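You operate a simulated robot arm through the tools that you are given. There is no shell and no other tool. Be economical: measure what you need, move in short steps, check, and stop when the job is done.

You are at the controls of a simulated robot arm. One attempt, no reset.

Task
Empty the soap dish tray and scrub off the scum.
Fine: tip it into the sink; use the stain brush; tray back, brush back in its pocket, soap dish level on the tray again.
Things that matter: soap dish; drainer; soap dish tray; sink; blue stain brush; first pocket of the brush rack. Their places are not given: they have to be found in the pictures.

Only the result counts: the job must be done as asked and must still hold three seconds after the hand-in. Knocking over, shifting, dropping, spilling or breaking anything else fails it.

Robot
A 7-joint arm with a two-finger parallel gripper, fixed in place. Base frame: the origin is at the foot of the arm, x ahead of it, y to its left, z up; the work surface is at about z = 0.86. Units: m, rad, N and s.
With the tool pointing down near the work surface it reaches from about 0.42 to 0.9 m from the base axis. Its first joint turns from -2.007 to 2.007 rad. Payload 3.91 kg.
Tool frame: the origin (TCP) lies between the finger pads and is the grasp point; the fingertips stand 0.03 m ahead of it; z points along the fingers, y is the line along which they close. Largest opening 0.11 m; finger width 0.02, thickness 0.01; the body of the gripper, 0.048 by 0.112 m, starts 0.055 m behind the TCP.
Orientation is told as [roll, pitch, yaw] about the base's x, y, z axes, in that order, counted from this pose: with the fingers straight down and closing along the base's y, the tool's x points along the base's -x, its y along +y and its z along -z.

Tools
- The arm moves only by the tool drive_tool. Its argument "motion" is a list of rows, each a list of 3 entries, a list of its own where there are three numbers: the shift along the tool's x, y, z in units of 500 mm (1.0 is 500 mm), then the turn, a rotation vector about the tool's x, y, z in units of 60 degrees (1.0 is 60 degrees), then the opening in per cent of the stroke, from 0 (shut) to 100 (fully open). In form: [[[tx, ty, tz], [ax, ay, az], grip], ...]. A call has 1 to 12 rows; each row is the pose to reach, as a shift and turn from the pose commanded when the call began, along the tool's axes at that moment. A call with a number of a shift or a turn outside -1 to 1 is refused whole. Rows are played at 5 a second. More than 0.05 m and 0.15 rad between two rows, or a gripper value outside its range, and nothing of the call is played. A pose out of reach is approached as far as the arm can. The call stops where the force on the tool passes 40 N (or 10 N more than at its start, if that is more) or the arm is blocked; 0.2 s more then pass. Each finger travels about 0.153 m/s and halts on what it meets, pressing with about 45 N; the grip force reading is that of the motor and also rises with nothing between the fingers. The clock runs only during rows and for 0.2 s after the last one: add rows that repeat a pose to give the fingers time. It gives the time, the measured TCP pose, the force on the tool (base axes), the opening and the grip force at its end, in the units of the frame above (readings bear some noise), and new pictures: "pictures" is both (left out), scene, wrist or none.
- Cameras (640 x 400 px; columns grow to the right, rows downward): "scene" is fixed at [0.2331, 0.6579, 1.5466]; the picture's right is [-0.71, -0.71, 0.00], its down [-0.50, 0.51, -0.70] and it looks along [0.49, -0.49, -0.72] (base axes); focal length 245 px, centre (320, 200). "wrist" rides on the gripper at [-0.036, 0, -0.057] in the tool frame; the picture's right is [0.00, -1.00, 0.00], its down [0.97, 0.00, -0.24] and it looks along [0.24, 0.00, 0.97] (tool axes); focal length 218 px, centre (320, 200).
- raise_lower(by): slides the trunk up (or, below 0, down) by that many m; the arm rides with it, the base frame stays. It gives what a move gives, with no picture.
- locate(camera, pixels): for up to 12 pixels [column, row] of the newest picture of that camera ("zoom" is the newest enlarged one), the place [x, y, z] in the base frame of the surface seen there, good to about 0.003 m, but the place of the scene camera against the robot may be out by one fixed shift of up to 0.025 m in any direction. No time passes.
- inspect(camera, box): a new picture of the part [left, top, right, bottom] of that camera's present view, enlarged. No time passes.
- sign_off(): hands the job in; it is judged then, once.

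Keep the steps short. Do not move on a guess: measure, check each grasp and each placing, and mend mistakes. In all there are 80 turns and 150 pictures (those below and enlarged ones count). Leave the gripper open and the arm clear of the work at the hand-in unless told otherwise, and finish with a single line.

The tools are called after ">>>" as a command line: name --argument value ..., lists and objects as JSON in quotes. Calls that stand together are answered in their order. drive_tool: Moves the arm, as the interface text tells. Its arguments: {"type":"object","properties":{"motion":{"type":"array"},"pictures":{"type":"string","enum":["both","scene","wrist","none"]}},"required":["motion"]} The other tools are called the same way: raise_lower (by) slides the trunk up or down; locate (camera, pixels) gives the place of the surface under pixels of a picture; inspect (camera, box) takes an enlarged picture of a part of a camera's view; sign_off () hands the job in.

At the start:

```text
t: 0.0
ee_pos: [0.2722, 0.4931, 1.3796]
tool_rot: [-0.012, 0.002, -0.025]
force: [0.1, 0.4, 0.1]
finger_gap: 0.1101
gripper_force: 0.2
trunk travel left (down, up): [-0.875, 0.115]
```

scene: 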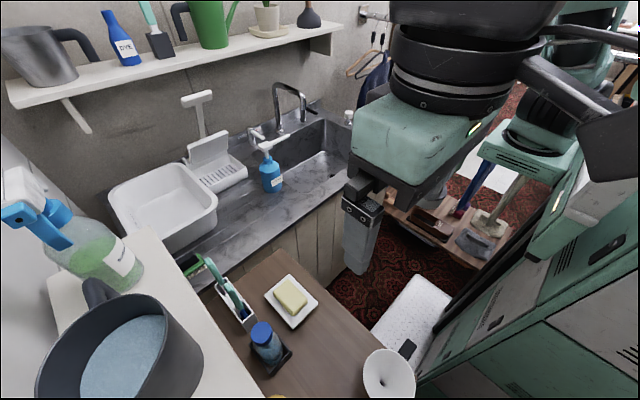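
wrist: 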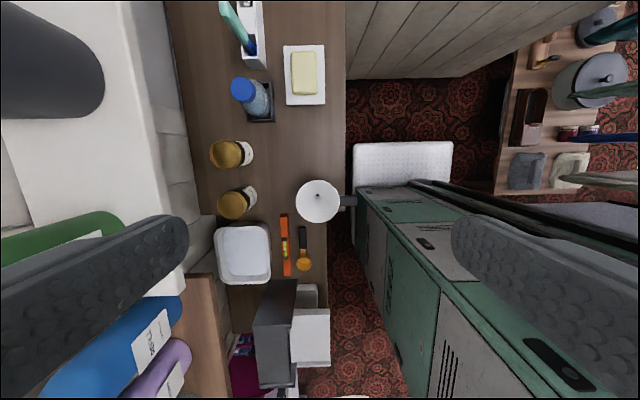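

I see a counter with a tray holding soap (scene about 290,300), a brush rack (about 230,295) and a sink further back. I'll enlarge these areas first.

>>> inspect --camera "scene" --box '[170, 240, 350, 390]'

>>> inspect --camera "scene" --box '[100, 70, 360, 250]'

>>> inspect --camera "wrist" --box '[170, 0, 350, 120]'

```text
2.67 times, centred on (260, 315) of scene
```

zoom: 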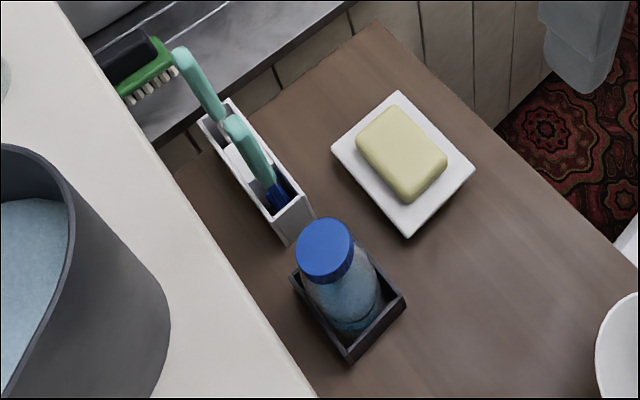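

```text
2.22 times, centred on (230, 160) of scene
```

zoom: 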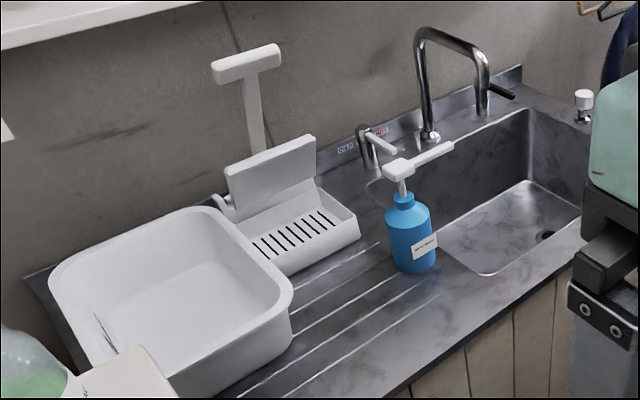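

```text
3.33 times, centred on (260, 60) of wrist
```

zoom: 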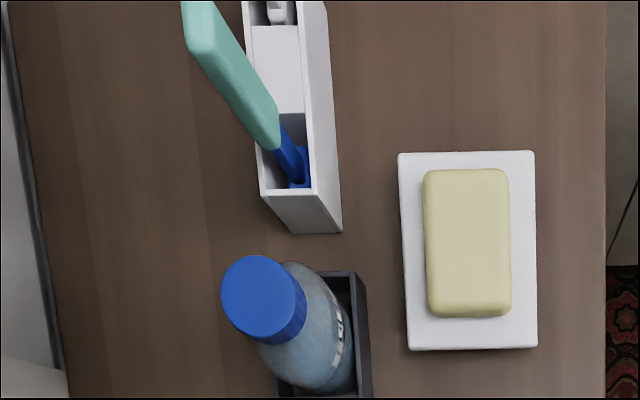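

Next I measure the places of the objects in the scene picture.

>>> locate --camera "scene" --pixels '[[290, 296], [292, 275], [318, 304], [291, 328], [265, 295], [222, 298], [237, 300], [265, 335], [213, 170], [325, 165], [270, 180], [160, 200]]'

>>> locate --camera "wrist" --pixels '[[303, 72], [285, 46], [324, 46], [286, 104], [324, 104], [252, 40], [230, 20], [265, 60], [242, 90], [228, 153], [234, 203], [318, 200]]'

>>> inspect --camera "scene" --box '[180, 85, 260, 200]'

>>> inspect --camera "scene" --box '[250, 265, 330, 335]'

```text
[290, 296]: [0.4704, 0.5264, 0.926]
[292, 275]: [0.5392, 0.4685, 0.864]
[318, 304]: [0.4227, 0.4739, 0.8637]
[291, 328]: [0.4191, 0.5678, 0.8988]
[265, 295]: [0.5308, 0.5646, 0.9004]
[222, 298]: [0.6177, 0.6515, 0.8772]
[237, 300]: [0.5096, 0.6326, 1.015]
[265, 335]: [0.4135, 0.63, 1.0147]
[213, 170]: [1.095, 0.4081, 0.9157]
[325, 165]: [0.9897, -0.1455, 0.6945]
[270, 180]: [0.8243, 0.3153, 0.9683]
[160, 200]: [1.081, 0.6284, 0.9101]
```

```text
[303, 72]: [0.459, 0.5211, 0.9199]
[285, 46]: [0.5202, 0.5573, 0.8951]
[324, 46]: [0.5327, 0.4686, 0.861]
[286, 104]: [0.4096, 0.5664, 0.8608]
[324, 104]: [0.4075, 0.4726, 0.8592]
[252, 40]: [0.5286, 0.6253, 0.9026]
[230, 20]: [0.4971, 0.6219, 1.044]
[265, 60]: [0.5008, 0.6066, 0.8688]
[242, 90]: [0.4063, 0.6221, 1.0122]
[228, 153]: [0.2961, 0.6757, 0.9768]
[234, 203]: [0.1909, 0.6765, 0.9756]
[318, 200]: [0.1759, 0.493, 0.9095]
```

```text
3.48 times, centred on (220, 142) of scene
```

zoom: 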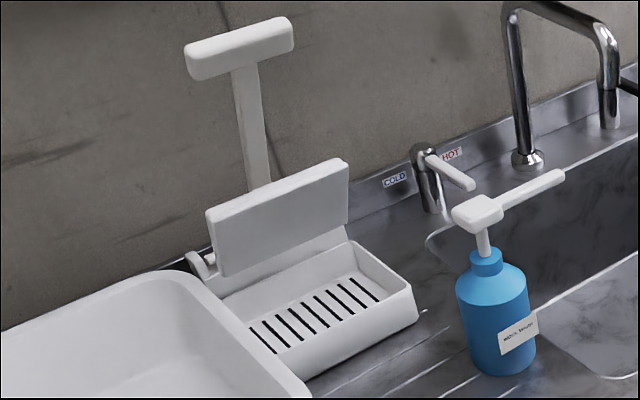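

```text
5.71 times, centred on (290, 300) of scene
```

zoom: 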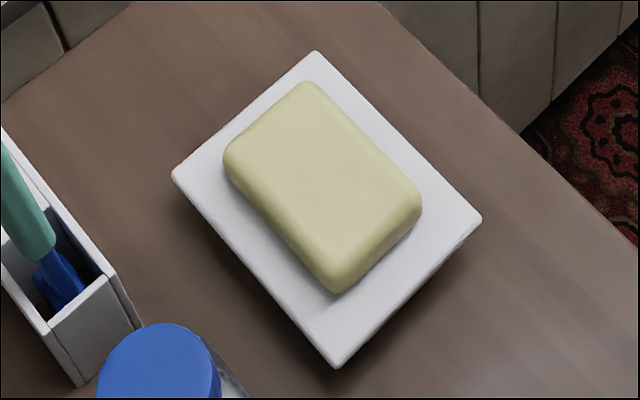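

The soap dish sits on something near (0.46, 0.52), with its rim at about z 0.90. The slotted drainer is far off, near (1.09, 0.41). I'll move the hand to the dish's right side, tilted toward it, to see what is underneath.

>>> drive_tool --motion '[[[-0.036, -0.038, 0.05], [-0.075, 0, 0], 100], [[-0.072, -0.076, 0.1], [-0.15, 0, 0], 100], [[-0.108, -0.114, 0.15], [-0.225, 0, 0], 100], [[-0.144, -0.152, 0.2], [-0.3, 0, 0], 100], [[-0.18, -0.19, 0.25], [-0.375, 0, 0], 100], [[-0.216, -0.228, 0.3], [-0.45, 0, 0], 100], [[-0.252, -0.266, 0.35], [-0.525, 0, 0], 100], [[-0.288, -0.304, 0.4], [-0.6, 0, 0], 100], [[-0.324, -0.342, 0.45], [-0.7, 0, 0], 100], [[-0.36, -0.38, 0.5], [-0.8, 0, 0], 100], [[-0.36, -0.4, 0.56], [-0.9, 0, 0], 100]]'

```text
t: 2.4
ee_pos: [0.4486, 0.2849, 1.1039]
tool_rot: [0.933, -0.002, -0.024]
force: [0.4, 0.8, 1.0]
finger_gap: 0.11
gripper_force: 0.0
trunk travel left (down, up): [-0.875, 0.115]
```

scene: 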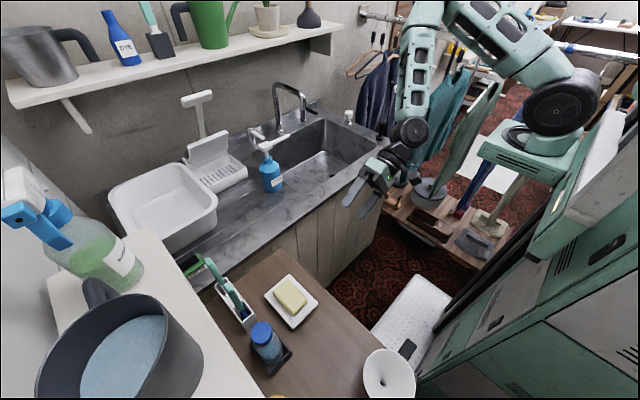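
wrist: 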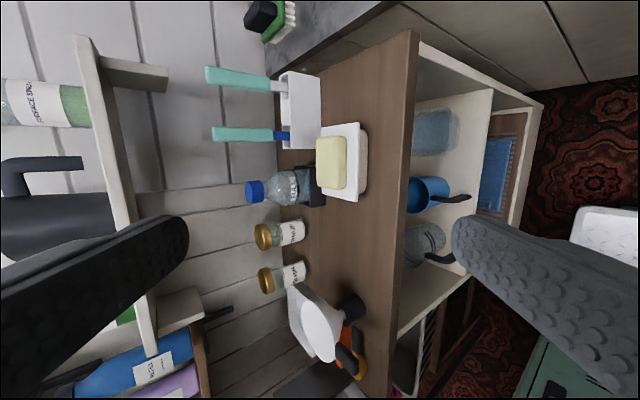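

Now I enlarge the dish and the rack from this side view.

>>> inspect --camera "wrist" --box '[300, 110, 390, 210]'

>>> inspect --camera "wrist" --box '[190, 50, 330, 170]'

>>> locate --camera "wrist" --pixels '[[330, 160], [360, 125], [360, 198], [366, 160], [346, 160], [320, 125], [320, 195], [300, 75], [300, 148], [232, 75], [240, 134], [283, 136]]'

```text
4.00 times, centred on (345, 160) of wrist
```

zoom: 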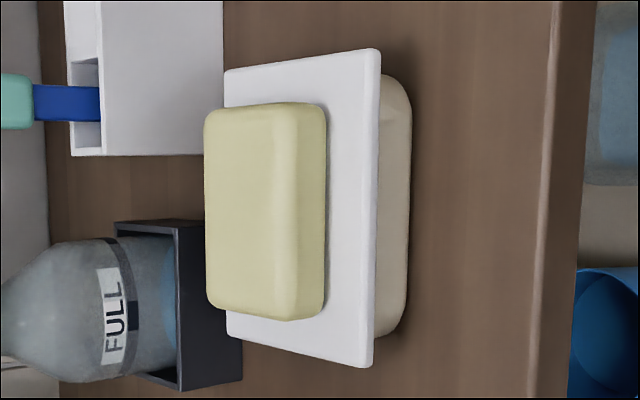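

```text
3.33 times, centred on (260, 110) of wrist
```

zoom: 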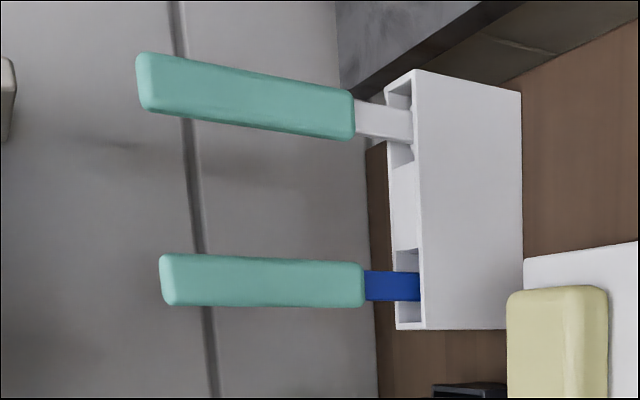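

```text
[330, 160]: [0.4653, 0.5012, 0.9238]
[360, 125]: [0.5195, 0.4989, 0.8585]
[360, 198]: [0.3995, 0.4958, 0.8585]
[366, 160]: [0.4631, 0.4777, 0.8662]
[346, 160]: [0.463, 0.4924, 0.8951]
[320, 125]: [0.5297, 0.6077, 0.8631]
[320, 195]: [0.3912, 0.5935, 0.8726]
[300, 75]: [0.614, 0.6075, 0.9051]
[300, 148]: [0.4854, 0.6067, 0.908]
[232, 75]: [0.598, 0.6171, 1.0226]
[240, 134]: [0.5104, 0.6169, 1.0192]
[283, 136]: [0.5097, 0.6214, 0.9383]
```

The soap dish is a flat plate overhanging a slightly smaller tray. The blue-necked brush is in the near pocket (x about 0.51). I'll measure the brush and rack on this zoom, then zoom in on the plate.

>>> locate --camera "zoom" --pixels '[[165, 280], [362, 285], [260, 258], [260, 302], [390, 285], [397, 326], [415, 325], [390, 255], [415, 75], [388, 90], [505, 328], [515, 95]]'

>>> inspect --camera "wrist" --box '[310, 115, 374, 205]'

```text
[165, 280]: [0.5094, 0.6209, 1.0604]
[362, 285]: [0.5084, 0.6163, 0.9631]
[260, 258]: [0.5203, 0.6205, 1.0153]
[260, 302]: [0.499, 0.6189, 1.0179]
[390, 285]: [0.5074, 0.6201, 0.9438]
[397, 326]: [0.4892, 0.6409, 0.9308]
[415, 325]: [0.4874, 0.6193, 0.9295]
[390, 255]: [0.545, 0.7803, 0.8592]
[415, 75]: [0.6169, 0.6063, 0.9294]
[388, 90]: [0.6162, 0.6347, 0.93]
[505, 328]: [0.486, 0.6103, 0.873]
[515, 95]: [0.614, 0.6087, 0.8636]
```

```text
4.44 times, centred on (342, 160) of wrist
```

zoom: 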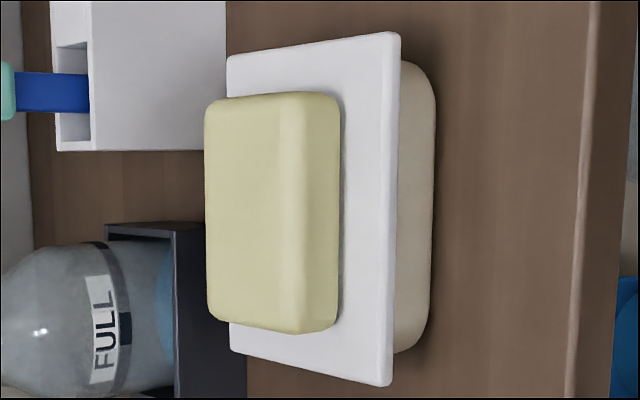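

>>> locate --camera "zoom" --pixels '[[390, 38], [384, 380], [231, 60], [234, 348], [387, 210], [397, 210], [425, 200], [432, 200], [215, 210], [330, 210], [325, 325], [325, 100]]'

>>> locate --camera "scene" --pixels '[[292, 275], [265, 295], [318, 303], [292, 328], [290, 295], [357, 160], [300, 125], [320, 185], [275, 160], [330, 190], [372, 165], [295, 205]]'

```text
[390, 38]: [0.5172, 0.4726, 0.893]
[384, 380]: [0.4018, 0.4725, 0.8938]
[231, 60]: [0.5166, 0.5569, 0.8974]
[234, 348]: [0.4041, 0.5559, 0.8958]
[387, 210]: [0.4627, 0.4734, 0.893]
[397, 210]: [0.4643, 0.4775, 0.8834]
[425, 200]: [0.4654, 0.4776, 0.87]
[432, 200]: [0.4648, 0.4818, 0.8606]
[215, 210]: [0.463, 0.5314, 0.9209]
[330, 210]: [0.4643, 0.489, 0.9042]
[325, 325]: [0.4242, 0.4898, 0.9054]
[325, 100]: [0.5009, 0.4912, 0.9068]
```

```text
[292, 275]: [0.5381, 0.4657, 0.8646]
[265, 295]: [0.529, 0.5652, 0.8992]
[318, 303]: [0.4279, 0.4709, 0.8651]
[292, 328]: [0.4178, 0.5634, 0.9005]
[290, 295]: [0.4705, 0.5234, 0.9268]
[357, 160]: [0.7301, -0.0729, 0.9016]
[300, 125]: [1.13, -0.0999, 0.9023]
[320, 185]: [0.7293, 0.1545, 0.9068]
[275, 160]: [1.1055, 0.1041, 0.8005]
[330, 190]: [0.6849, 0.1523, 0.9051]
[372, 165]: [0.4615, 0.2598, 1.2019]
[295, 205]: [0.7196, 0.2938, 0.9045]
```

Measured by the wrist camera, the plate covers x 0.402–0.519, y 0.472–0.558, with its top at z 0.896. The tray underneath is about 5 mm smaller on each side. The scene camera reads about (+0.012, +0.008, +0.003) too high. Before choosing where to park the dish, I'll look at the drainer more closely. First I set the tool upright.

>>> drive_tool --motion '[[[-0.025, 0.022, -0.012], [0.111, 0, 0], 100], [[-0.05, 0.044, -0.024], [0.223, 0, 0], 100], [[-0.075, 0.067, -0.036], [0.334, 0, 0], 100], [[-0.1, 0.089, -0.048], [0.446, 0, 0], 100], [[-0.125, 0.111, -0.06], [0.557, 0, 0], 100], [[-0.15, 0.133, -0.072], [0.668, 0, 0], 100], [[-0.175, 0.156, -0.084], [0.78, 0, 0], 100], [[-0.2, 0.178, -0.095], [0.891, 0, 0], 100]]' --pictures "none"

```text
t: 4.2
ee_pos: [0.5481, 0.2958, 1.2033]
tool_rot: [-0.004, 0.0, -0.023]
force: [0.0, 0.3, 1.4]
finger_gap: 0.1101
gripper_force: 0.0
trunk travel left (down, up): [-0.875, 0.115]
```

The tool is upright. Now I tilt it forward and move toward the drainer to view it.

>>> drive_tool --motion '[[[-0.04, 0.02, 0], [0, -0.1, 0], 100], [[-0.08, 0.04, 0], [0, -0.2, 0], 100], [[-0.12, 0.06, 0], [0, -0.31, 0], 100], [[-0.16, 0.08, 0], [0, -0.42, 0], 100], [[-0.2, 0.1, 0], [0, -0.52, 0], 100], [[-0.24, 0.12, 0], [0, -0.62, 0], 100], [[-0.28, 0.14, 0], [0, -0.73, 0], 100], [[-0.32, 0.16, 0], [0, -0.83, 0], 100]]' --pictures "wrist"

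```text
t: 6.0
ee_pos: [0.711, 0.3748, 1.2018]
tool_rot: [-0.004, -0.871, -0.021]
force: [0.6, 0.5, -0.4]
finger_gap: 0.1097
gripper_force: 0.1
trunk travel left (down, up): [-0.875, 0.115]
```

wrist: 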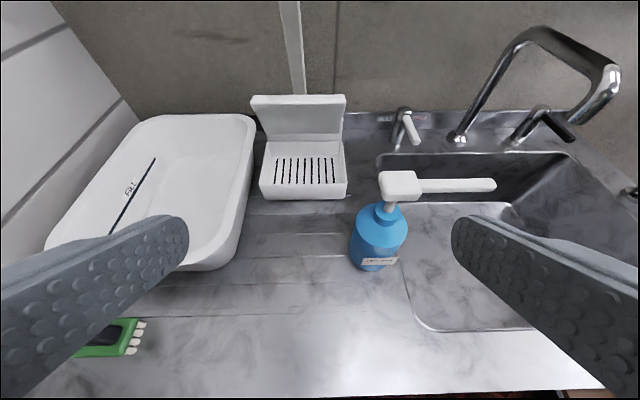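

This shows the drainer as a shallow slotted box with a raised back, just left of the tap. I'll measure the drainer, sink and surrounding items.

>>> locate --camera "wrist" --pixels '[[300, 170], [258, 196], [348, 198], [300, 197], [266, 142], [342, 140], [252, 97], [345, 97], [380, 215], [440, 187], [300, 250], [235, 250]]'

>>> locate --camera "wrist" --pixels '[[415, 325], [530, 328], [500, 270], [400, 210], [575, 150], [390, 155], [610, 70], [480, 230], [130, 320], [300, 380], [230, 140], [150, 265]]'

>>> inspect --camera "wrist" --box '[230, 60, 390, 220]'

```text
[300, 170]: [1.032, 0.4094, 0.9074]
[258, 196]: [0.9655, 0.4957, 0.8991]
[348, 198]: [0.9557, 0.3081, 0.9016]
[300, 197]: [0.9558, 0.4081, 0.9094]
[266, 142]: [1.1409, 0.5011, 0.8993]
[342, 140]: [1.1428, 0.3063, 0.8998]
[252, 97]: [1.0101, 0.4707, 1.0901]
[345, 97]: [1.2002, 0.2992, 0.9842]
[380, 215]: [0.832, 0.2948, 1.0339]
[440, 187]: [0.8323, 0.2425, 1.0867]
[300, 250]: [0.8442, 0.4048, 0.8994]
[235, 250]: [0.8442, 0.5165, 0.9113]
```

```text
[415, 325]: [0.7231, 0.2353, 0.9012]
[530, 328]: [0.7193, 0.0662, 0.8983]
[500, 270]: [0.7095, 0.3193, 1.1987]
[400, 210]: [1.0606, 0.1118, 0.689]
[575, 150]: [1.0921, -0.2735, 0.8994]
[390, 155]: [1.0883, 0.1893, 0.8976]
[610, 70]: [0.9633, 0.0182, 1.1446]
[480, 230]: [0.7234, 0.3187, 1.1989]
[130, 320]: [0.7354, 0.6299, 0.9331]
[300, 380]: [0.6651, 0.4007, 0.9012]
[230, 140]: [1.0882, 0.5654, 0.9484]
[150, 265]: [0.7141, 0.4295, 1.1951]
```

```text
2.50 times, centred on (310, 140) of wrist
```

zoom: 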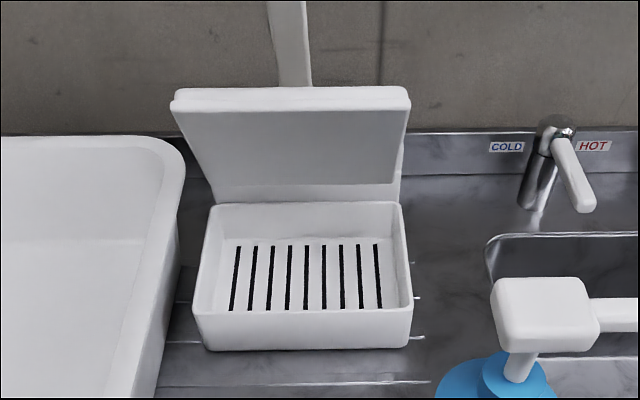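

That white box has a hinged press flap. It lies outside tool-down reach, and the grooved drainboard in front of it is free and reachable around (0.74, 0.42, z 0.90). I'll use that as the parking spot. The sink spans x 0.73–1.08, y −0.27–0.22. Now I go above the soap dish with the tool upright.

>>> drive_tool --motion '[[[0.056, 0.035, -0.035], [0, 0.104, 0], 100], [[0.112, 0.07, -0.07], [0, 0.208, 0], 100], [[0.167, 0.105, -0.105], [0, 0.312, 0], 100], [[0.223, 0.14, -0.14], [0, 0.416, 0], 100], [[0.279, 0.175, -0.176], [0, 0.52, 0], 100], [[0.335, 0.21, -0.211], [0, 0.624, 0], 100], [[0.39, 0.245, -0.246], [0, 0.728, 0], 100], [[0.446, 0.28, -0.281], [0, 0.832, 0], 100]]' --pictures "wrist"

```text
t: 7.8
ee_pos: [0.4613, 0.5203, 1.1224]
tool_rot: [0.0, 0.001, -0.024]
force: [-0.2, 0.4, 0.1]
finger_gap: 0.1102
gripper_force: 0.1
trunk travel left (down, up): [-0.875, 0.115]
```

wrist: 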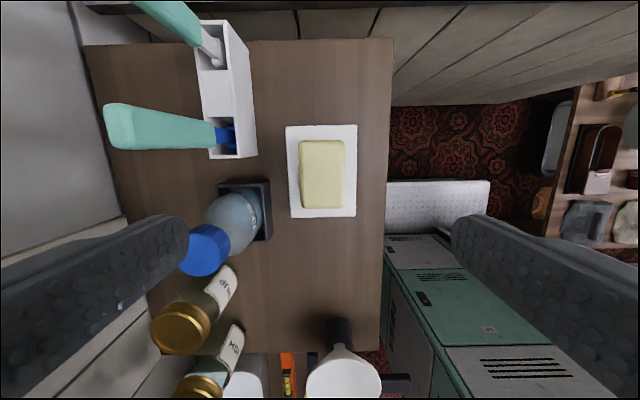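

I check the plate corners and the nearby bottle holder from directly above, to see whether the left finger has room.

>>> locate --camera "wrist" --pixels '[[289, 128], [355, 127], [293, 215], [354, 213], [270, 238], [264, 184], [257, 153], [230, 240], [322, 170], [322, 141], [322, 207]]'

>>> inspect --camera "wrist" --box '[270, 110, 370, 230]'

```text
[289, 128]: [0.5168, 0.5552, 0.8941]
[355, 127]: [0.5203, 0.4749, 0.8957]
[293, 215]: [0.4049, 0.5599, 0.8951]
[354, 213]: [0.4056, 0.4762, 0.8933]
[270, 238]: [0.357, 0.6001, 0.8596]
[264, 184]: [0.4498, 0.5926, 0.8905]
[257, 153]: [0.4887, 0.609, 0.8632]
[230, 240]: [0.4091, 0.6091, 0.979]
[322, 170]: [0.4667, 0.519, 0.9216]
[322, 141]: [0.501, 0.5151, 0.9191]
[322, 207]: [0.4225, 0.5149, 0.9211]
```

```text
3.33 times, centred on (320, 170) of wrist
```

zoom: 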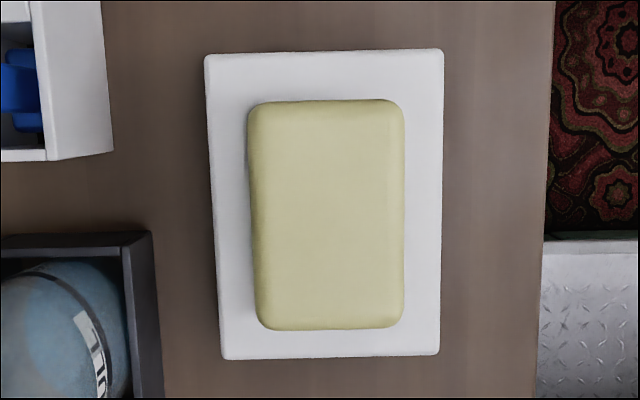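

The plate centre is (0.4617, 0.516) and the tool's yaw matches the plate's. The left finger has about 1 cm of room to the bottle holder. I'll descend so the fingertips end just below the plate (TCP z about 0.910).

>>> drive_tool --motion '[[[0, -0.0086, 0.08], [0, 0, 0], 100], [[0, -0.0086, 0.16], [0, 0, 0], 100], [[0, -0.0086, 0.24], [0, 0, 0], 100], [[0, -0.0086, 0.31], [0, 0, 0], 100], [[0, -0.0086, 0.37], [0, 0, 0], 100], [[0, -0.0086, 0.4], [0, 0, 0], 100], [[0, -0.0086, 0.424], [0, 0, 0], 100]]'

```text
t: 9.4
ee_pos: [0.462, 0.5151, 0.9092]
tool_rot: [-0.002, 0.001, -0.024]
force: [0.2, 0.3, -0.6]
finger_gap: 0.1099
gripper_force: 0.1
trunk travel left (down, up): [-0.875, 0.115]
```

scene: 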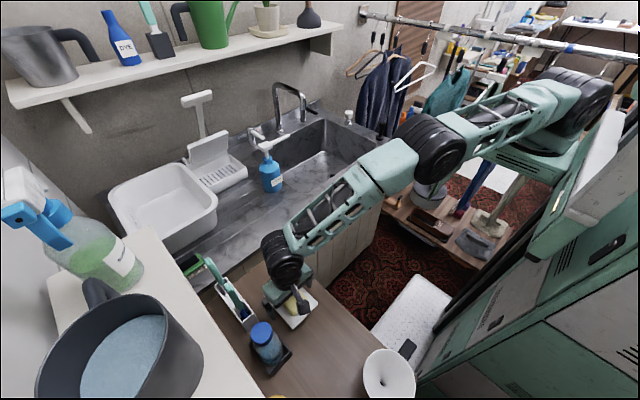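
wrist: 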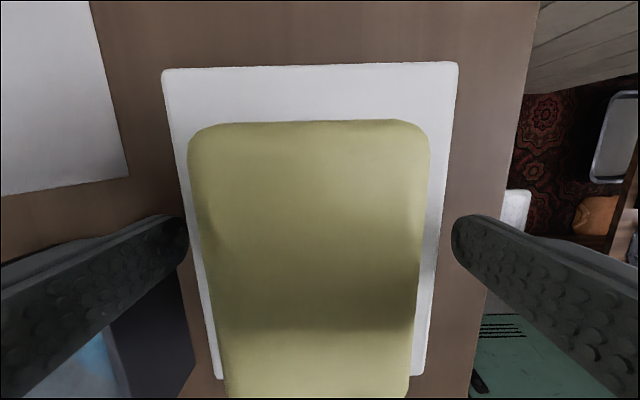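

The fingers straddle the plate on both sides. I close to grip it.

>>> drive_tool --motion '[[[0, 0, 0], [0, 0, 0], 85], [[0, 0, 0], [0, 0, 0], 70], [[0, 0, 0], [0, 0, 0], 68], [[0, 0, 0], [0, 0, 0], 65]]' --pictures "none"

```text
t: 10.4
ee_pos: [0.4625, 0.5149, 0.9106]
tool_rot: [-0.002, 0.002, -0.024]
force: [0.9, -0.5, 1.2]
finger_gap: 0.0895
gripper_force: 44.9
trunk travel left (down, up): [-0.875, 0.115]
```

The fingers stopped at 0.0895 m with full grip force, so the plate is held. I lift 4 cm slowly and check.

>>> drive_tool --motion '[[[0, 0, -0.01], [0, 0, 0], 60], [[0, 0, -0.025], [0, 0, 0], 60], [[0, 0, -0.045], [0, 0, 0], 60], [[0, 0, -0.065], [0, 0, 0], 60], [[0, 0, -0.08], [0, 0, 0], 60]]'

>>> inspect --camera "scene" --box '[230, 220, 340, 340]'

```text
t: 11.6
ee_pos: [0.4623, 0.5151, 0.9506]
tool_rot: [-0.001, 0.001, -0.023]
force: [-0.3, 0.0, -2.7]
finger_gap: 0.0896
gripper_force: 45.2
trunk travel left (down, up): [-0.875, 0.115]
```

scene: 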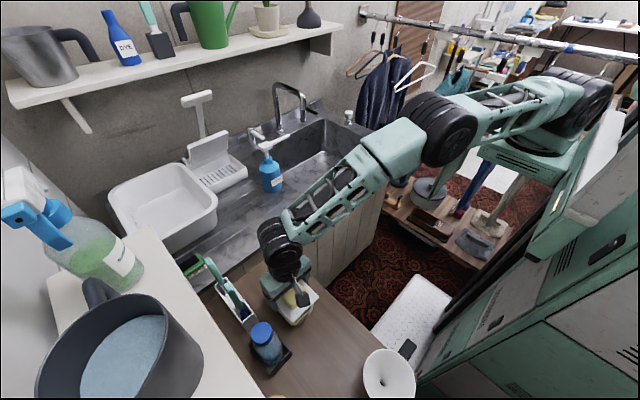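
wrist: 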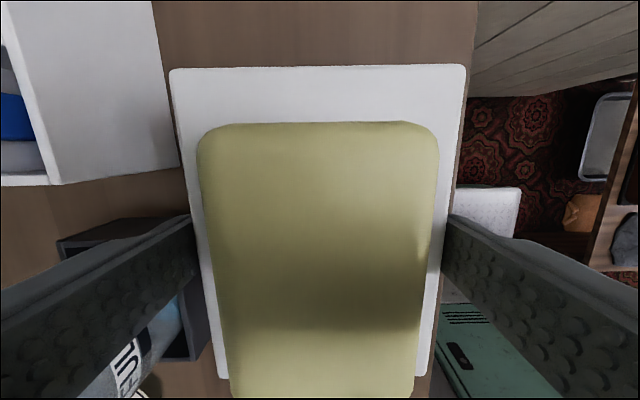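

```text
3.33 times, centred on (285, 280) of scene
```

zoom: 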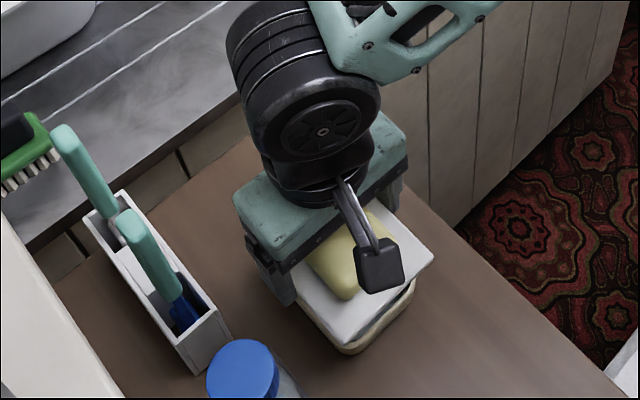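

The plate came up. To see whether the tray stayed on the counter I lift another 8 cm.

>>> drive_tool --motion '[[[0, 0, -0.03], [0, 0, 0], 60], [[0, 0, -0.065], [0, 0, 0], 60], [[0, 0, -0.1], [0, 0, 0], 60], [[0, 0, -0.135], [0, 0, 0], 60], [[0, 0, -0.16], [0, 0, 0], 60]]' --pictures "scene"

>>> inspect --camera "scene" --box '[230, 220, 340, 340]'

```text
t: 12.8
ee_pos: [0.4601, 0.5158, 1.0308]
tool_rot: [0.0, 0.001, -0.025]
force: [-0.6, -0.4, -2.9]
finger_gap: 0.0895
gripper_force: 44.5
trunk travel left (down, up): [-0.875, 0.115]
```

scene: 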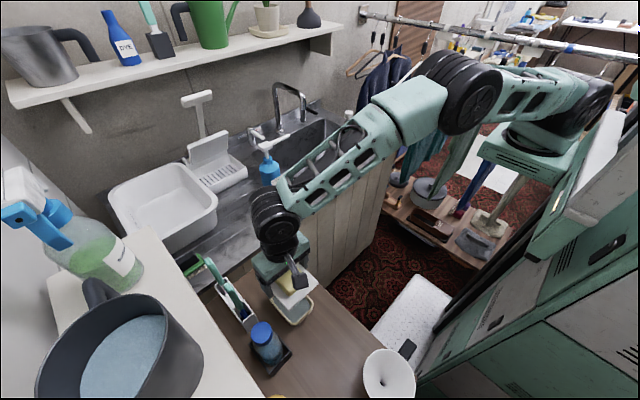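

```text
3.33 times, centred on (285, 280) of scene
```

zoom: 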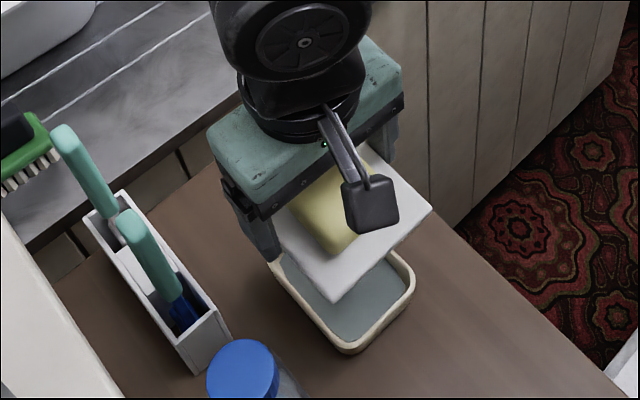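

The plate with soap is free, and the tray stayed put with grey water in it. I carry the dish level and slowly to above the drainboard spot (0.74, 0.42).

>>> drive_tool --motion '[[[-0.02, -0.01, -0.01], [0, 0, 0], 60], [[-0.06, -0.025, -0.02], [0, 0, 0], 60], [[-0.11, -0.04, -0.03], [0, 0, 0], 60], [[-0.165, -0.058, -0.04], [0, 0, 0], 60], [[-0.22, -0.075, -0.04], [0, 0, 0], 60], [[-0.28, -0.09, -0.04], [0, 0, 0], 60], [[-0.34, -0.107, -0.04], [0, 0, 0], 60], [[-0.4, -0.125, -0.04], [0, 0, 0], 60], [[-0.46, -0.143, -0.04], [0, 0, 0], 60], [[-0.51, -0.16, -0.04], [0, 0, 0], 60], [[-0.545, -0.17, -0.04], [0, 0, 0], 60], [[-0.565, -0.177, -0.04], [0, 0, 0], 60]]'

```text
t: 15.4
ee_pos: [0.7229, 0.3986, 1.0511]
tool_rot: [-0.001, 0.003, -0.024]
force: [-0.2, 0.4, -1.6]
finger_gap: 0.0893
gripper_force: 44.8
out of reach, approached as far as the arm can: row 9, 10, 11, 12
trunk travel left (down, up): [-0.875, 0.115]
```

scene: 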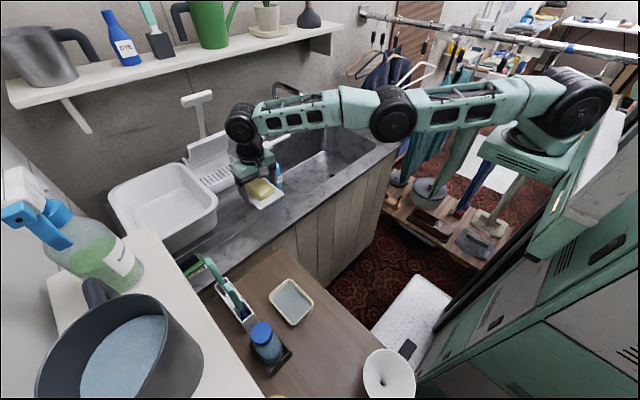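
wrist: 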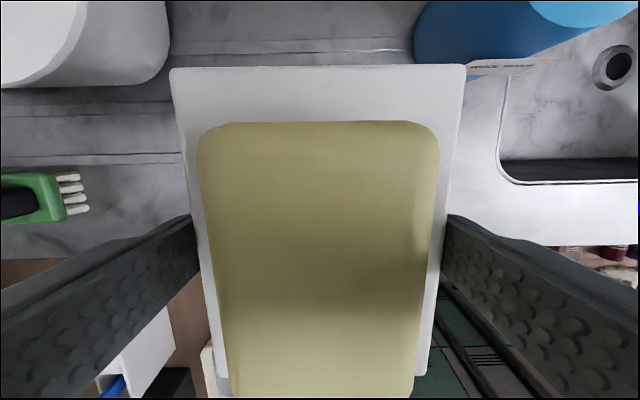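

The arm is fully stretched at x 0.723 at this trunk height. Lowering the trunk puts the shoulder closer to wrist height and should add reach. I lower it 8 cm; the plate would still be about 5 cm above the board.

>>> raise_lower --by -0.08

```text
t: 16.6
ee_pos: [0.7216, 0.3992, 0.9718]
tool_rot: [-0.003, 0.002, -0.025]
force: [-0.4, -0.3, -2.9]
finger_gap: 0.0895
gripper_force: 44.8
trunk travel left (down, up): [-0.795, 0.195]
```

Now I raise the tool 8 cm with the arm, so I can lower the trunk again and gain reach.

>>> drive_tool --motion '[[[0, 0, -0.04], [0, 0, 0], 60], [[0, 0, -0.08], [0, 0, 0], 60], [[0, 0, -0.12], [0, 0, 0], 60], [[0, 0, -0.16], [0, 0, 0], 60]]' --pictures "none"

>>> raise_lower --by -0.1

```text
t: 17.6
ee_pos: [0.7225, 0.3996, 1.0511]
tool_rot: [-0.001, 0.002, -0.025]
force: [0.0, -0.4, -2.4]
finger_gap: 0.0897
gripper_force: 44.8
trunk travel left (down, up): [-0.795, 0.195]
```

```text
t: 18.9
ee_pos: [0.7218, 0.3996, 0.9511]
tool_rot: [-0.003, 0.001, -0.025]
force: [-0.1, -0.6, -2.4]
finger_gap: 0.0895
gripper_force: 44.4
trunk travel left (down, up): [-0.695, 0.295]
```

Now I shift forward 2.5 cm and left 1.5 cm to reach about (0.747, 0.415).

>>> drive_tool --motion '[[[-0.02, 0.012, 0], [0, 0, 0], 60], [[-0.04, 0.024, 0], [0, 0, 0], 60], [[-0.052, 0.032, 0], [0, 0, 0], 60], [[-0.052, 0.032, 0], [0, 0, 0], 60]]' --pictures "wrist"

```text
t: 19.9
ee_pos: [0.727, 0.3946, 0.9515]
tool_rot: [-0.002, 0.001, -0.023]
force: [-0.5, 0.2, -2.3]
finger_gap: 0.0894
gripper_force: 44.4
out of reach, approached as far as the arm can: row 1, 2, 3, 4
trunk travel left (down, up): [-0.695, 0.295]
```

wrist: 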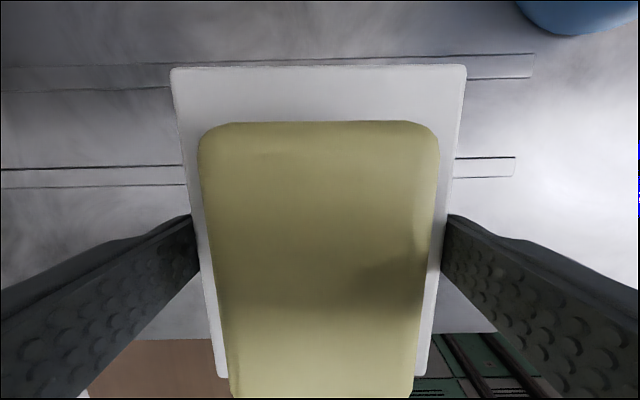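

The arm is still limited to about 0.83 m radius. I measure where the front edge of the board and the blue bottle are relative to the plate.

>>> locate --camera "wrist" --pixels '[[150, 334], [180, 334], [470, 328], [520, 10], [550, 34], [490, 150], [175, 70], [465, 70], [600, 150], [120, 330]]'

```text
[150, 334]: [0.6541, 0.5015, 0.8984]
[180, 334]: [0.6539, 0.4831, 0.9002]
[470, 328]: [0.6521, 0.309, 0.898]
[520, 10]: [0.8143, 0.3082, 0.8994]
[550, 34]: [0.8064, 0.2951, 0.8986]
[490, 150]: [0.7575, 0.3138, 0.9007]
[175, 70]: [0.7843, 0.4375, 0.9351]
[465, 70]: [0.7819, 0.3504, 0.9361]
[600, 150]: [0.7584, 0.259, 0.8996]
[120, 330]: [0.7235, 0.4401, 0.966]
```

The board edge is at x 0.652 and the plate's near edge at about 0.668, so the whole plate fits here, clear of the bottle. I lower 18 mm, to just above fingertip contact with the board.

>>> drive_tool --motion '[[[0, 0, 0.012], [0, 0, 0], 60], [[0, 0, 0.024], [0, 0, 0], 60], [[0, 0, 0.036], [0, 0, 0], 60], [[0, 0, 0.036], [0, 0, 0], 60]]' --pictures "none"

```text
t: 20.9
ee_pos: [0.7253, 0.3949, 0.9338]
tool_rot: [-0.003, 0.002, -0.025]
force: [-0.2, -0.3, -3.0]
finger_gap: 0.0895
gripper_force: 45.0
trunk travel left (down, up): [-0.695, 0.295]
```

The fingertips are at about z 0.904. I lower 2.5 mm more, then ease the grip in tiny steps so the plate settles gently.

>>> drive_tool --motion '[[[0, 0, 0.005], [0, 0, 0], 75], [[0, 0, 0.005], [0, 0, 0], 80], [[0, 0, 0.005], [0, 0, 0], 80.8], [[0, 0, 0.005], [0, 0, 0], 81.1], [[0, 0, 0.005], [0, 0, 0], 81.3], [[0, 0, 0.005], [0, 0, 0], 81.5], [[0, 0, 0.005], [0, 0, 0], 81.7], [[0, 0, 0.005], [0, 0, 0], 81.9], [[0, 0, 0.005], [0, 0, 0], 82.2], [[0, 0, 0.005], [0, 0, 0], 83]]'

```text
t: 23.1
ee_pos: [0.7266, 0.3955, 0.9305]
tool_rot: [-0.002, 0.001, -0.024]
force: [-0.4, -0.7, -0.2]
finger_gap: 0.0915
gripper_force: 0.0
trunk travel left (down, up): [-0.695, 0.295]
```

scene: 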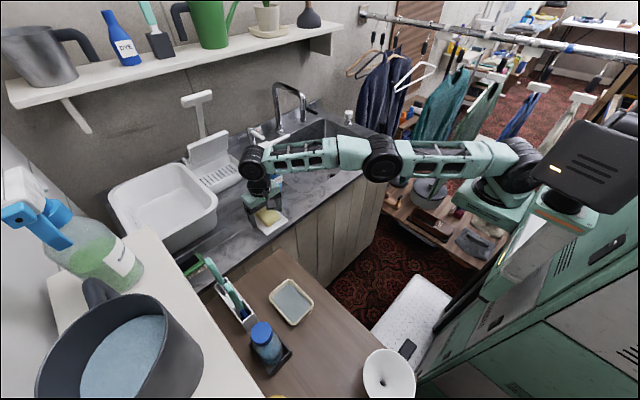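
wrist: 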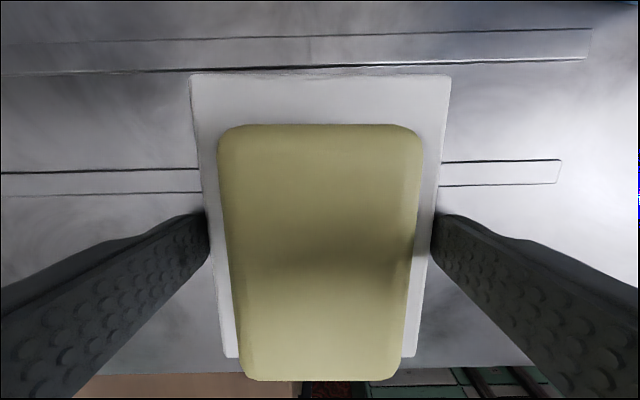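

The plate rests flat on the board with the soap in place. I open fully, rise, and go back above the tray.

>>> drive_tool --motion '[[[0, 0, 0.005], [0, 0, 0], 92], [[0, 0, 0.0], [0, 0, 0], 100], [[0, 0, -0.06], [0, 0, 0], 100], [[0, 0, -0.15], [0, 0, 0], 100], [[0, 0, -0.24], [0, 0, 0], 100], [[0.06, 0.025, -0.28], [0, 0, 0], 100], [[0.14, 0.06, -0.28], [0, 0, 0], 100], [[0.22, 0.09, -0.28], [0, 0, 0], 100], [[0.3, 0.125, -0.28], [0, 0, 0], 100], [[0.38, 0.16, -0.28], [0, 0, 0], 100], [[0.46, 0.195, -0.28], [0, 0, 0], 100], [[0.536, 0.227, -0.28], [0, 0, 0], 100]]' --pictures "wrist"

```text
t: 25.7
ee_pos: [0.4703, 0.5357, 1.0763]
tool_rot: [-0.005, 0.004, -0.026]
force: [1.0, -1.1, -0.4]
finger_gap: 0.1101
gripper_force: 0.0
out of reach, approached as far as the arm can: row 4, 5, 6, 8, 9, 10, 11, 12
trunk travel left (down, up): [-0.695, 0.295]
```

wrist: 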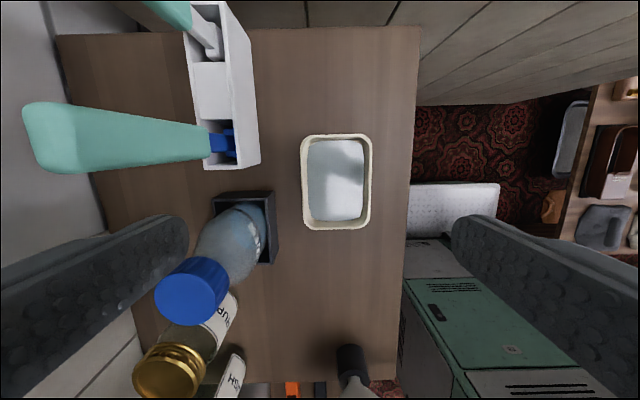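

Now I measure the tray's walls from above. I also raise the trunk back to its earlier height, where this area was easy to reach.

>>> locate --camera "wrist" --pixels '[[303, 180], [370, 180], [336, 135], [336, 228], [309, 180], [364, 180], [336, 142], [336, 220], [336, 180], [272, 240], [325, 205]]'

>>> inspect --camera "wrist" --box '[280, 115, 390, 245]'

>>> raise_lower --by 0.15

```text
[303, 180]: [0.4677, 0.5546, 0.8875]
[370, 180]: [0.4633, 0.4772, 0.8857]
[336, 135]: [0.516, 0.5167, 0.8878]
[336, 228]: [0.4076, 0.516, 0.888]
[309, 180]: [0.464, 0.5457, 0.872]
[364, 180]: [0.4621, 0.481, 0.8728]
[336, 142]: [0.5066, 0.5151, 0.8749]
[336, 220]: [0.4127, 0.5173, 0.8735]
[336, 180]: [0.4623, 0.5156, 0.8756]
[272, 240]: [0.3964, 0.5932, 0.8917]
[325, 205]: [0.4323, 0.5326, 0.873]
```

```text
3.08 times, centred on (335, 180) of wrist
```

zoom: 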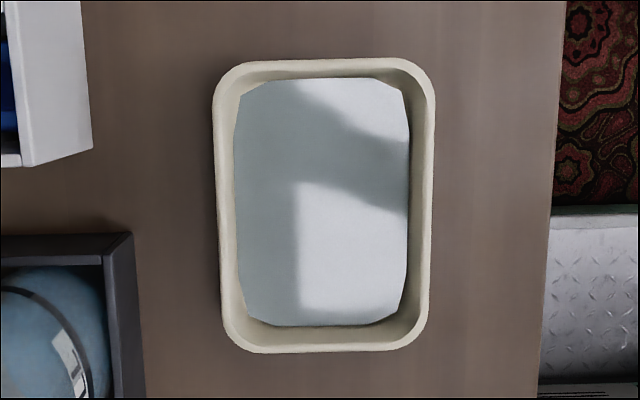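

```text
t: 27.4
ee_pos: [0.4695, 0.5366, 1.2265]
tool_rot: [-0.004, 0.001, -0.025]
force: [0.2, 0.9, 0.8]
finger_gap: 0.1099
gripper_force: 0.1
trunk travel left (down, up): [-0.845, 0.145]
```

The tray is centred at (0.462, 0.516), 0.078 wide in y, with water at z 0.873. I descend to z 0.96 above it and check alignment.

>>> drive_tool --motion '[[[0.014, -0.02, 0.07], [0, 0, 0], 100], [[0.014, -0.042, 0.14], [0, 0, 0], 100], [[0.014, -0.042, 0.22], [0, 0, 0], 100], [[0.014, -0.042, 0.3], [0, 0, 0], 100], [[0.014, -0.042, 0.38], [0, 0, 0], 100], [[0.014, -0.042, 0.46], [0, 0, 0], 100], [[0.014, -0.042, 0.533], [0, 0, 0], 100], [[0.014, -0.042, 0.533], [0, 0, 0], 100]]' --pictures "wrist"

```text
t: 29.2
ee_pos: [0.4717, 0.5444, 0.9559]
tool_rot: [-0.005, 0.003, -0.023]
force: [0.7, -0.4, 0.1]
finger_gap: 0.11
gripper_force: 0.0
out of reach, approached as far as the arm can: row 1, 2, 3, 4, 5, 6, 7, 8
trunk travel left (down, up): [-0.845, 0.145]
```

wrist: 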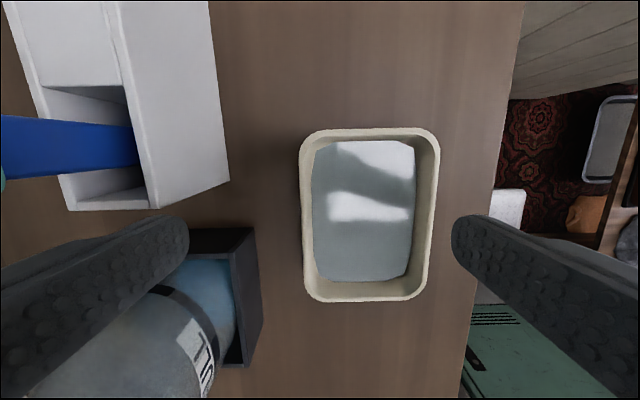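

The hand stuck 2.8 cm too far left, apparently at a joint limit, so the finger is near the bottle. I go straight back up and look at the arm.

>>> drive_tool --motion '[[[0.014, -0.042, 0.46], [0, 0, 0], 100]]' --pictures "scene"

```text
refused: row 1 steps farther than a row can; nothing moved
```

>>> drive_tool --motion '[[[0, 0, -0.08], [0, 0, 0], 100], [[0, 0, -0.16], [0, 0, 0], 100], [[0, 0, -0.24], [0, 0, 0], 100], [[0, 0, -0.32], [0, 0, 0], 100]]' --pictures "scene"

```text
t: 30.2
ee_pos: [0.4742, 0.5509, 1.1144]
tool_rot: [-0.009, 0.005, -0.025]
force: [0.5, -0.6, 0.2]
finger_gap: 0.11
gripper_force: 0.0
out of reach, approached as far as the arm can: row 1, 2, 3, 4
trunk travel left (down, up): [-0.845, 0.145]
```

scene: 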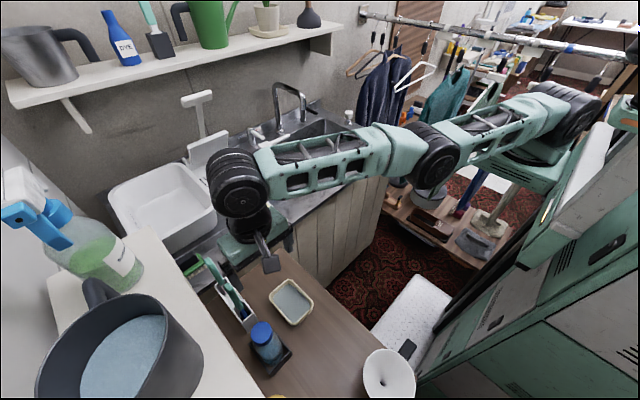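

The arm has drifted into a nearly straight-elbow configuration. I pull the hand back toward the robot, at (0.45, 0.30, 1.2), to bend the elbow again.

>>> drive_tool --motion '[[[0.01, -0.06, -0.02], [0, 0, 0], 100], [[0.02, -0.12, -0.04], [0, 0, 0], 100], [[0.03, -0.18, -0.06], [0, 0, 0], 100], [[0.04, -0.25, -0.09], [0, 0, 0], 100], [[0.04, -0.32, -0.12], [0, 0, 0], 100], [[0.05, -0.39, -0.14], [0, 0, 0], 100], [[0.06, -0.46, -0.16], [0, 0, 0], 100], [[0.06, -0.53, -0.17], [0, 0, 0], 100]]' --pictures "scene"

```text
t: 32.0
ee_pos: [0.5369, 0.5009, 1.2469]
tool_rot: [-0.007, 0.005, -0.022]
force: [-1.1, 0.2, 0.1]
finger_gap: 0.1099
gripper_force: 0.2
out of reach, approached as far as the arm can: row 1, 2, 3, 4, 5, 6, 7, 8
trunk travel left (down, up): [-0.845, 0.145]
```

scene: 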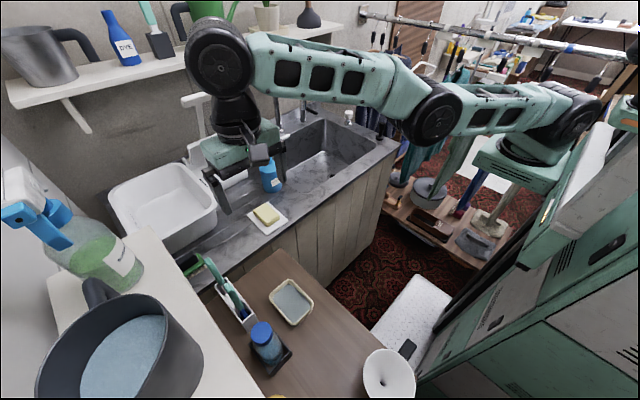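

The elbow sits near its straight position and the hand is sliding around a circle. I command a steady inward pull in small steps to coax the elbow to bend.

>>> drive_tool --motion '[[[0.03, -0.03, 0], [0, 0, 0], 100], [[0.06, -0.06, 0], [0, 0, 0], 100], [[0.09, -0.09, 0], [0, 0, 0], 100], [[0.12, -0.12, 0], [0, 0, 0], 100], [[0.15, -0.15, 0], [0, 0, 0], 100], [[0.18, -0.18, 0], [0, 0, 0], 100], [[0.21, -0.21, 0], [0, 0, 0], 100], [[0.21, -0.21, 0], [0, 0, 0], 100], [[0.21, -0.21, 0], [0, 0, 0], 100]]' --pictures "none"

```text
t: 34.0
ee_pos: [0.4812, 0.5126, 1.2884]
tool_rot: [-0.005, 0.003, -0.026]
force: [0.5, -0.4, 0.1]
finger_gap: 0.1099
gripper_force: 0.1
out of reach, approached as far as the arm can: row 1, 2, 3, 4, 5, 6, 7, 8, 9
trunk travel left (down, up): [-0.845, 0.145]
```

It only slid along the sphere, so the elbow is resting just past straight on the wrong side. I stretch fully outward along +x, where it's clear at this height, so the elbow passes through straight, then pull inward again.

>>> drive_tool --motion '[[[-0.08, 0, 0], [0, 0, 0], 100], [[-0.16, 0, 0], [0, 0, 0], 100], [[-0.24, 0, 0], [0, 0, 0], 100], [[-0.32, 0, 0], [0, 0, 0], 100], [[-0.4, 0, 0], [0, 0, 0], 100], [[-0.4, 0, 0], [0, 0, 0], 100], [[-0.3, -0.04, 0], [0, 0, 0], 100], [[-0.2, -0.08, 0], [0, 0, 0], 100], [[-0.1, -0.12, 0], [0, 0, 0], 100], [[0, -0.16, 0], [0, 0, 0], 100], [[0, -0.2, 0], [0, 0, 0], 100]]' --pictures "scene"

```text
refused: row 7 steps farther than a row can; nothing moved
```

>>> drive_tool --motion '[[[-0.08, 0, 0], [0, 0, 0], 100], [[-0.16, 0, 0], [0, 0, 0], 100], [[-0.24, 0, 0], [0, 0, 0], 100], [[-0.32, 0, 0], [0, 0, 0], 100], [[-0.4, 0, 0], [0, 0, 0], 100], [[-0.4, 0, 0], [0, 0, 0], 100], [[-0.32, -0.03, 0], [0, 0, 0], 100], [[-0.24, -0.06, 0], [0, 0, 0], 100], [[-0.16, -0.09, 0], [0, 0, 0], 100], [[-0.08, -0.12, 0], [0, 0, 0], 100], [[0, -0.15, 0], [0, 0, 0], 100], [[0, -0.22, 0], [0, 0, 0], 100]]' --pictures "scene"

```text
t: 36.6
ee_pos: [0.507, 0.4918, 1.3145]
tool_rot: [-0.006, 0.004, -0.024]
force: [0.4, -0.8, 0.1]
finger_gap: 0.11
gripper_force: 0.0
out of reach, approached as far as the arm can: row 1, 2, 3, 4, 5, 6, 7, 8, 9, 10, 11, 12
trunk travel left (down, up): [-0.845, 0.145]
```

scene: 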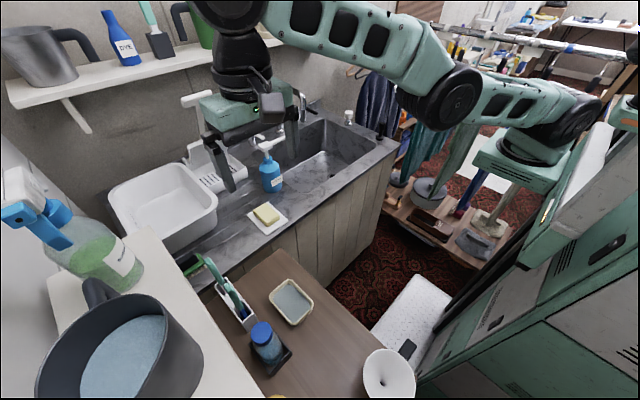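

Upward commands flex the elbow the wrong way; stretching out while moving down should flex it the right way. I raise the trunk for room, then stretch outward and descend.

>>> raise_lower --by 0.14

>>> drive_tool --motion '[[[-0.08, 0, 0.02], [0, 0, 0], 100], [[-0.16, -0.02, 0.04], [0, 0, 0], 100], [[-0.24, -0.04, 0.06], [0, 0, 0], 100], [[-0.32, -0.06, 0.08], [0, 0, 0], 100], [[-0.36, -0.06, 0.16], [0, 0, 0], 100], [[-0.36, -0.06, 0.25], [0, 0, 0], 100], [[-0.36, -0.06, 0.34], [0, 0, 0], 100], [[-0.36, -0.06, 0.43], [0, 0, 0], 100], [[-0.32, -0.06, 0.51], [0, 0, 0], 100], [[-0.24, -0.06, 0.55], [0, 0, 0], 100], [[-0.16, -0.06, 0.57], [0, 0, 0], 100], [[-0.08, -0.06, 0.57], [0, 0, 0], 100]]' --pictures "scene"

```text
t: 38.3
ee_pos: [0.5073, 0.4929, 1.4535]
tool_rot: [-0.006, 0.003, -0.024]
force: [-0.1, 0.4, -0.6]
finger_gap: 0.1101
gripper_force: 0.2
trunk travel left (down, up): [-0.985, 0.005]
```

```text
t: 40.9
ee_pos: [0.5709, 0.5069, 1.166]
tool_rot: [-0.007, 0.006, -0.024]
force: [0.9, -0.5, -0.1]
finger_gap: 0.11
gripper_force: 0.1
out of reach, approached as far as the arm can: row 1, 2, 3, 4, 5, 6, 7, 8, 9, 10, 11, 12
trunk travel left (down, up): [-0.985, 0.005]
```

scene: 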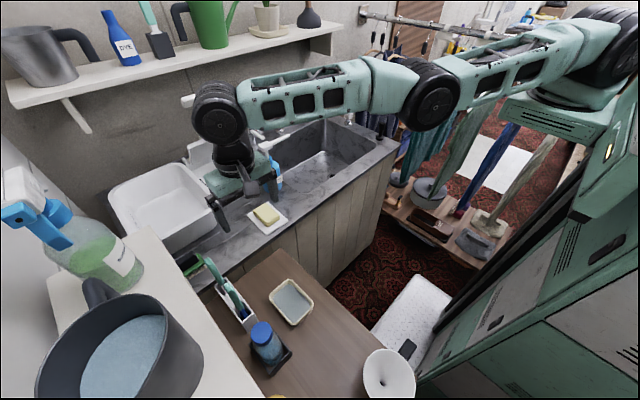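

Still straight. I run a small diagnostic: hold pose first, then small pure-down steps, to see which rows count as reachable.

>>> drive_tool --motion '[[[0, 0, 0], [0, 0, 0], 100], [[0, 0, 0.01], [0, 0, 0], 100], [[0, 0, 0.02], [0, 0, 0], 100], [[0, 0, 0.03], [0, 0, 0], 100]]' --pictures "none"

```text
t: 41.9
ee_pos: [0.5704, 0.5068, 1.1511]
tool_rot: [-0.006, 0.003, -0.025]
force: [0.6, -0.3, 0.7]
finger_gap: 0.1101
gripper_force: 0.1
trunk travel left (down, up): [-0.985, 0.005]
```

All rows were reachable, so a commanded pose resets to the actual one. The radius here is 0.763 m, yet 0.828 m was possible earlier, so the elbow is bent the wrong way. I stretch in reachable steps toward +x and slightly down to pass through straight.

>>> drive_tool --motion '[[[-0.04, 0, 0], [0, 0, 0], 100], [[-0.08, 0, 0], [0, 0, 0], 100], [[-0.12, 0, 0], [0, 0, 0], 100], [[-0.14, 0, 0], [0, 0, 0], 100], [[-0.16, 0, 0], [0, 0, 0], 100], [[-0.18, 0, 0], [0, 0, 0], 100], [[-0.2, 0, 0], [0, 0, 0], 100], [[-0.22, 0, 0], [0, 0, 0], 100], [[-0.24, 0, 0], [0, 0, 0], 100]]' --pictures "scene"

```text
t: 43.9
ee_pos: [0.641, 0.4638, 1.1554]
tool_rot: [-0.005, 0.003, -0.024]
force: [0.2, -0.6, 0.6]
finger_gap: 0.11
gripper_force: 0.0
out of reach, approached as far as the arm can: row 1, 2, 3, 4, 5, 6, 7, 8, 9
trunk travel left (down, up): [-0.985, 0.005]
```

scene: 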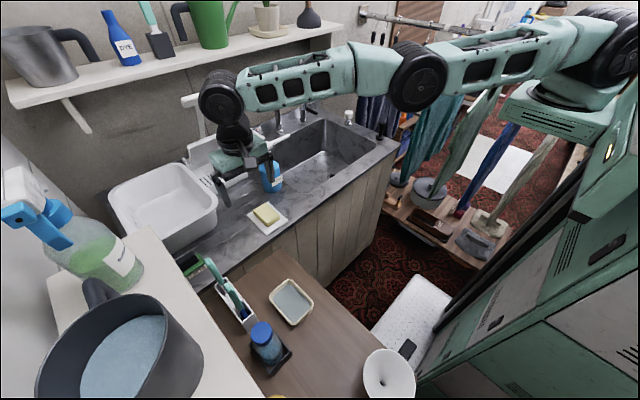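

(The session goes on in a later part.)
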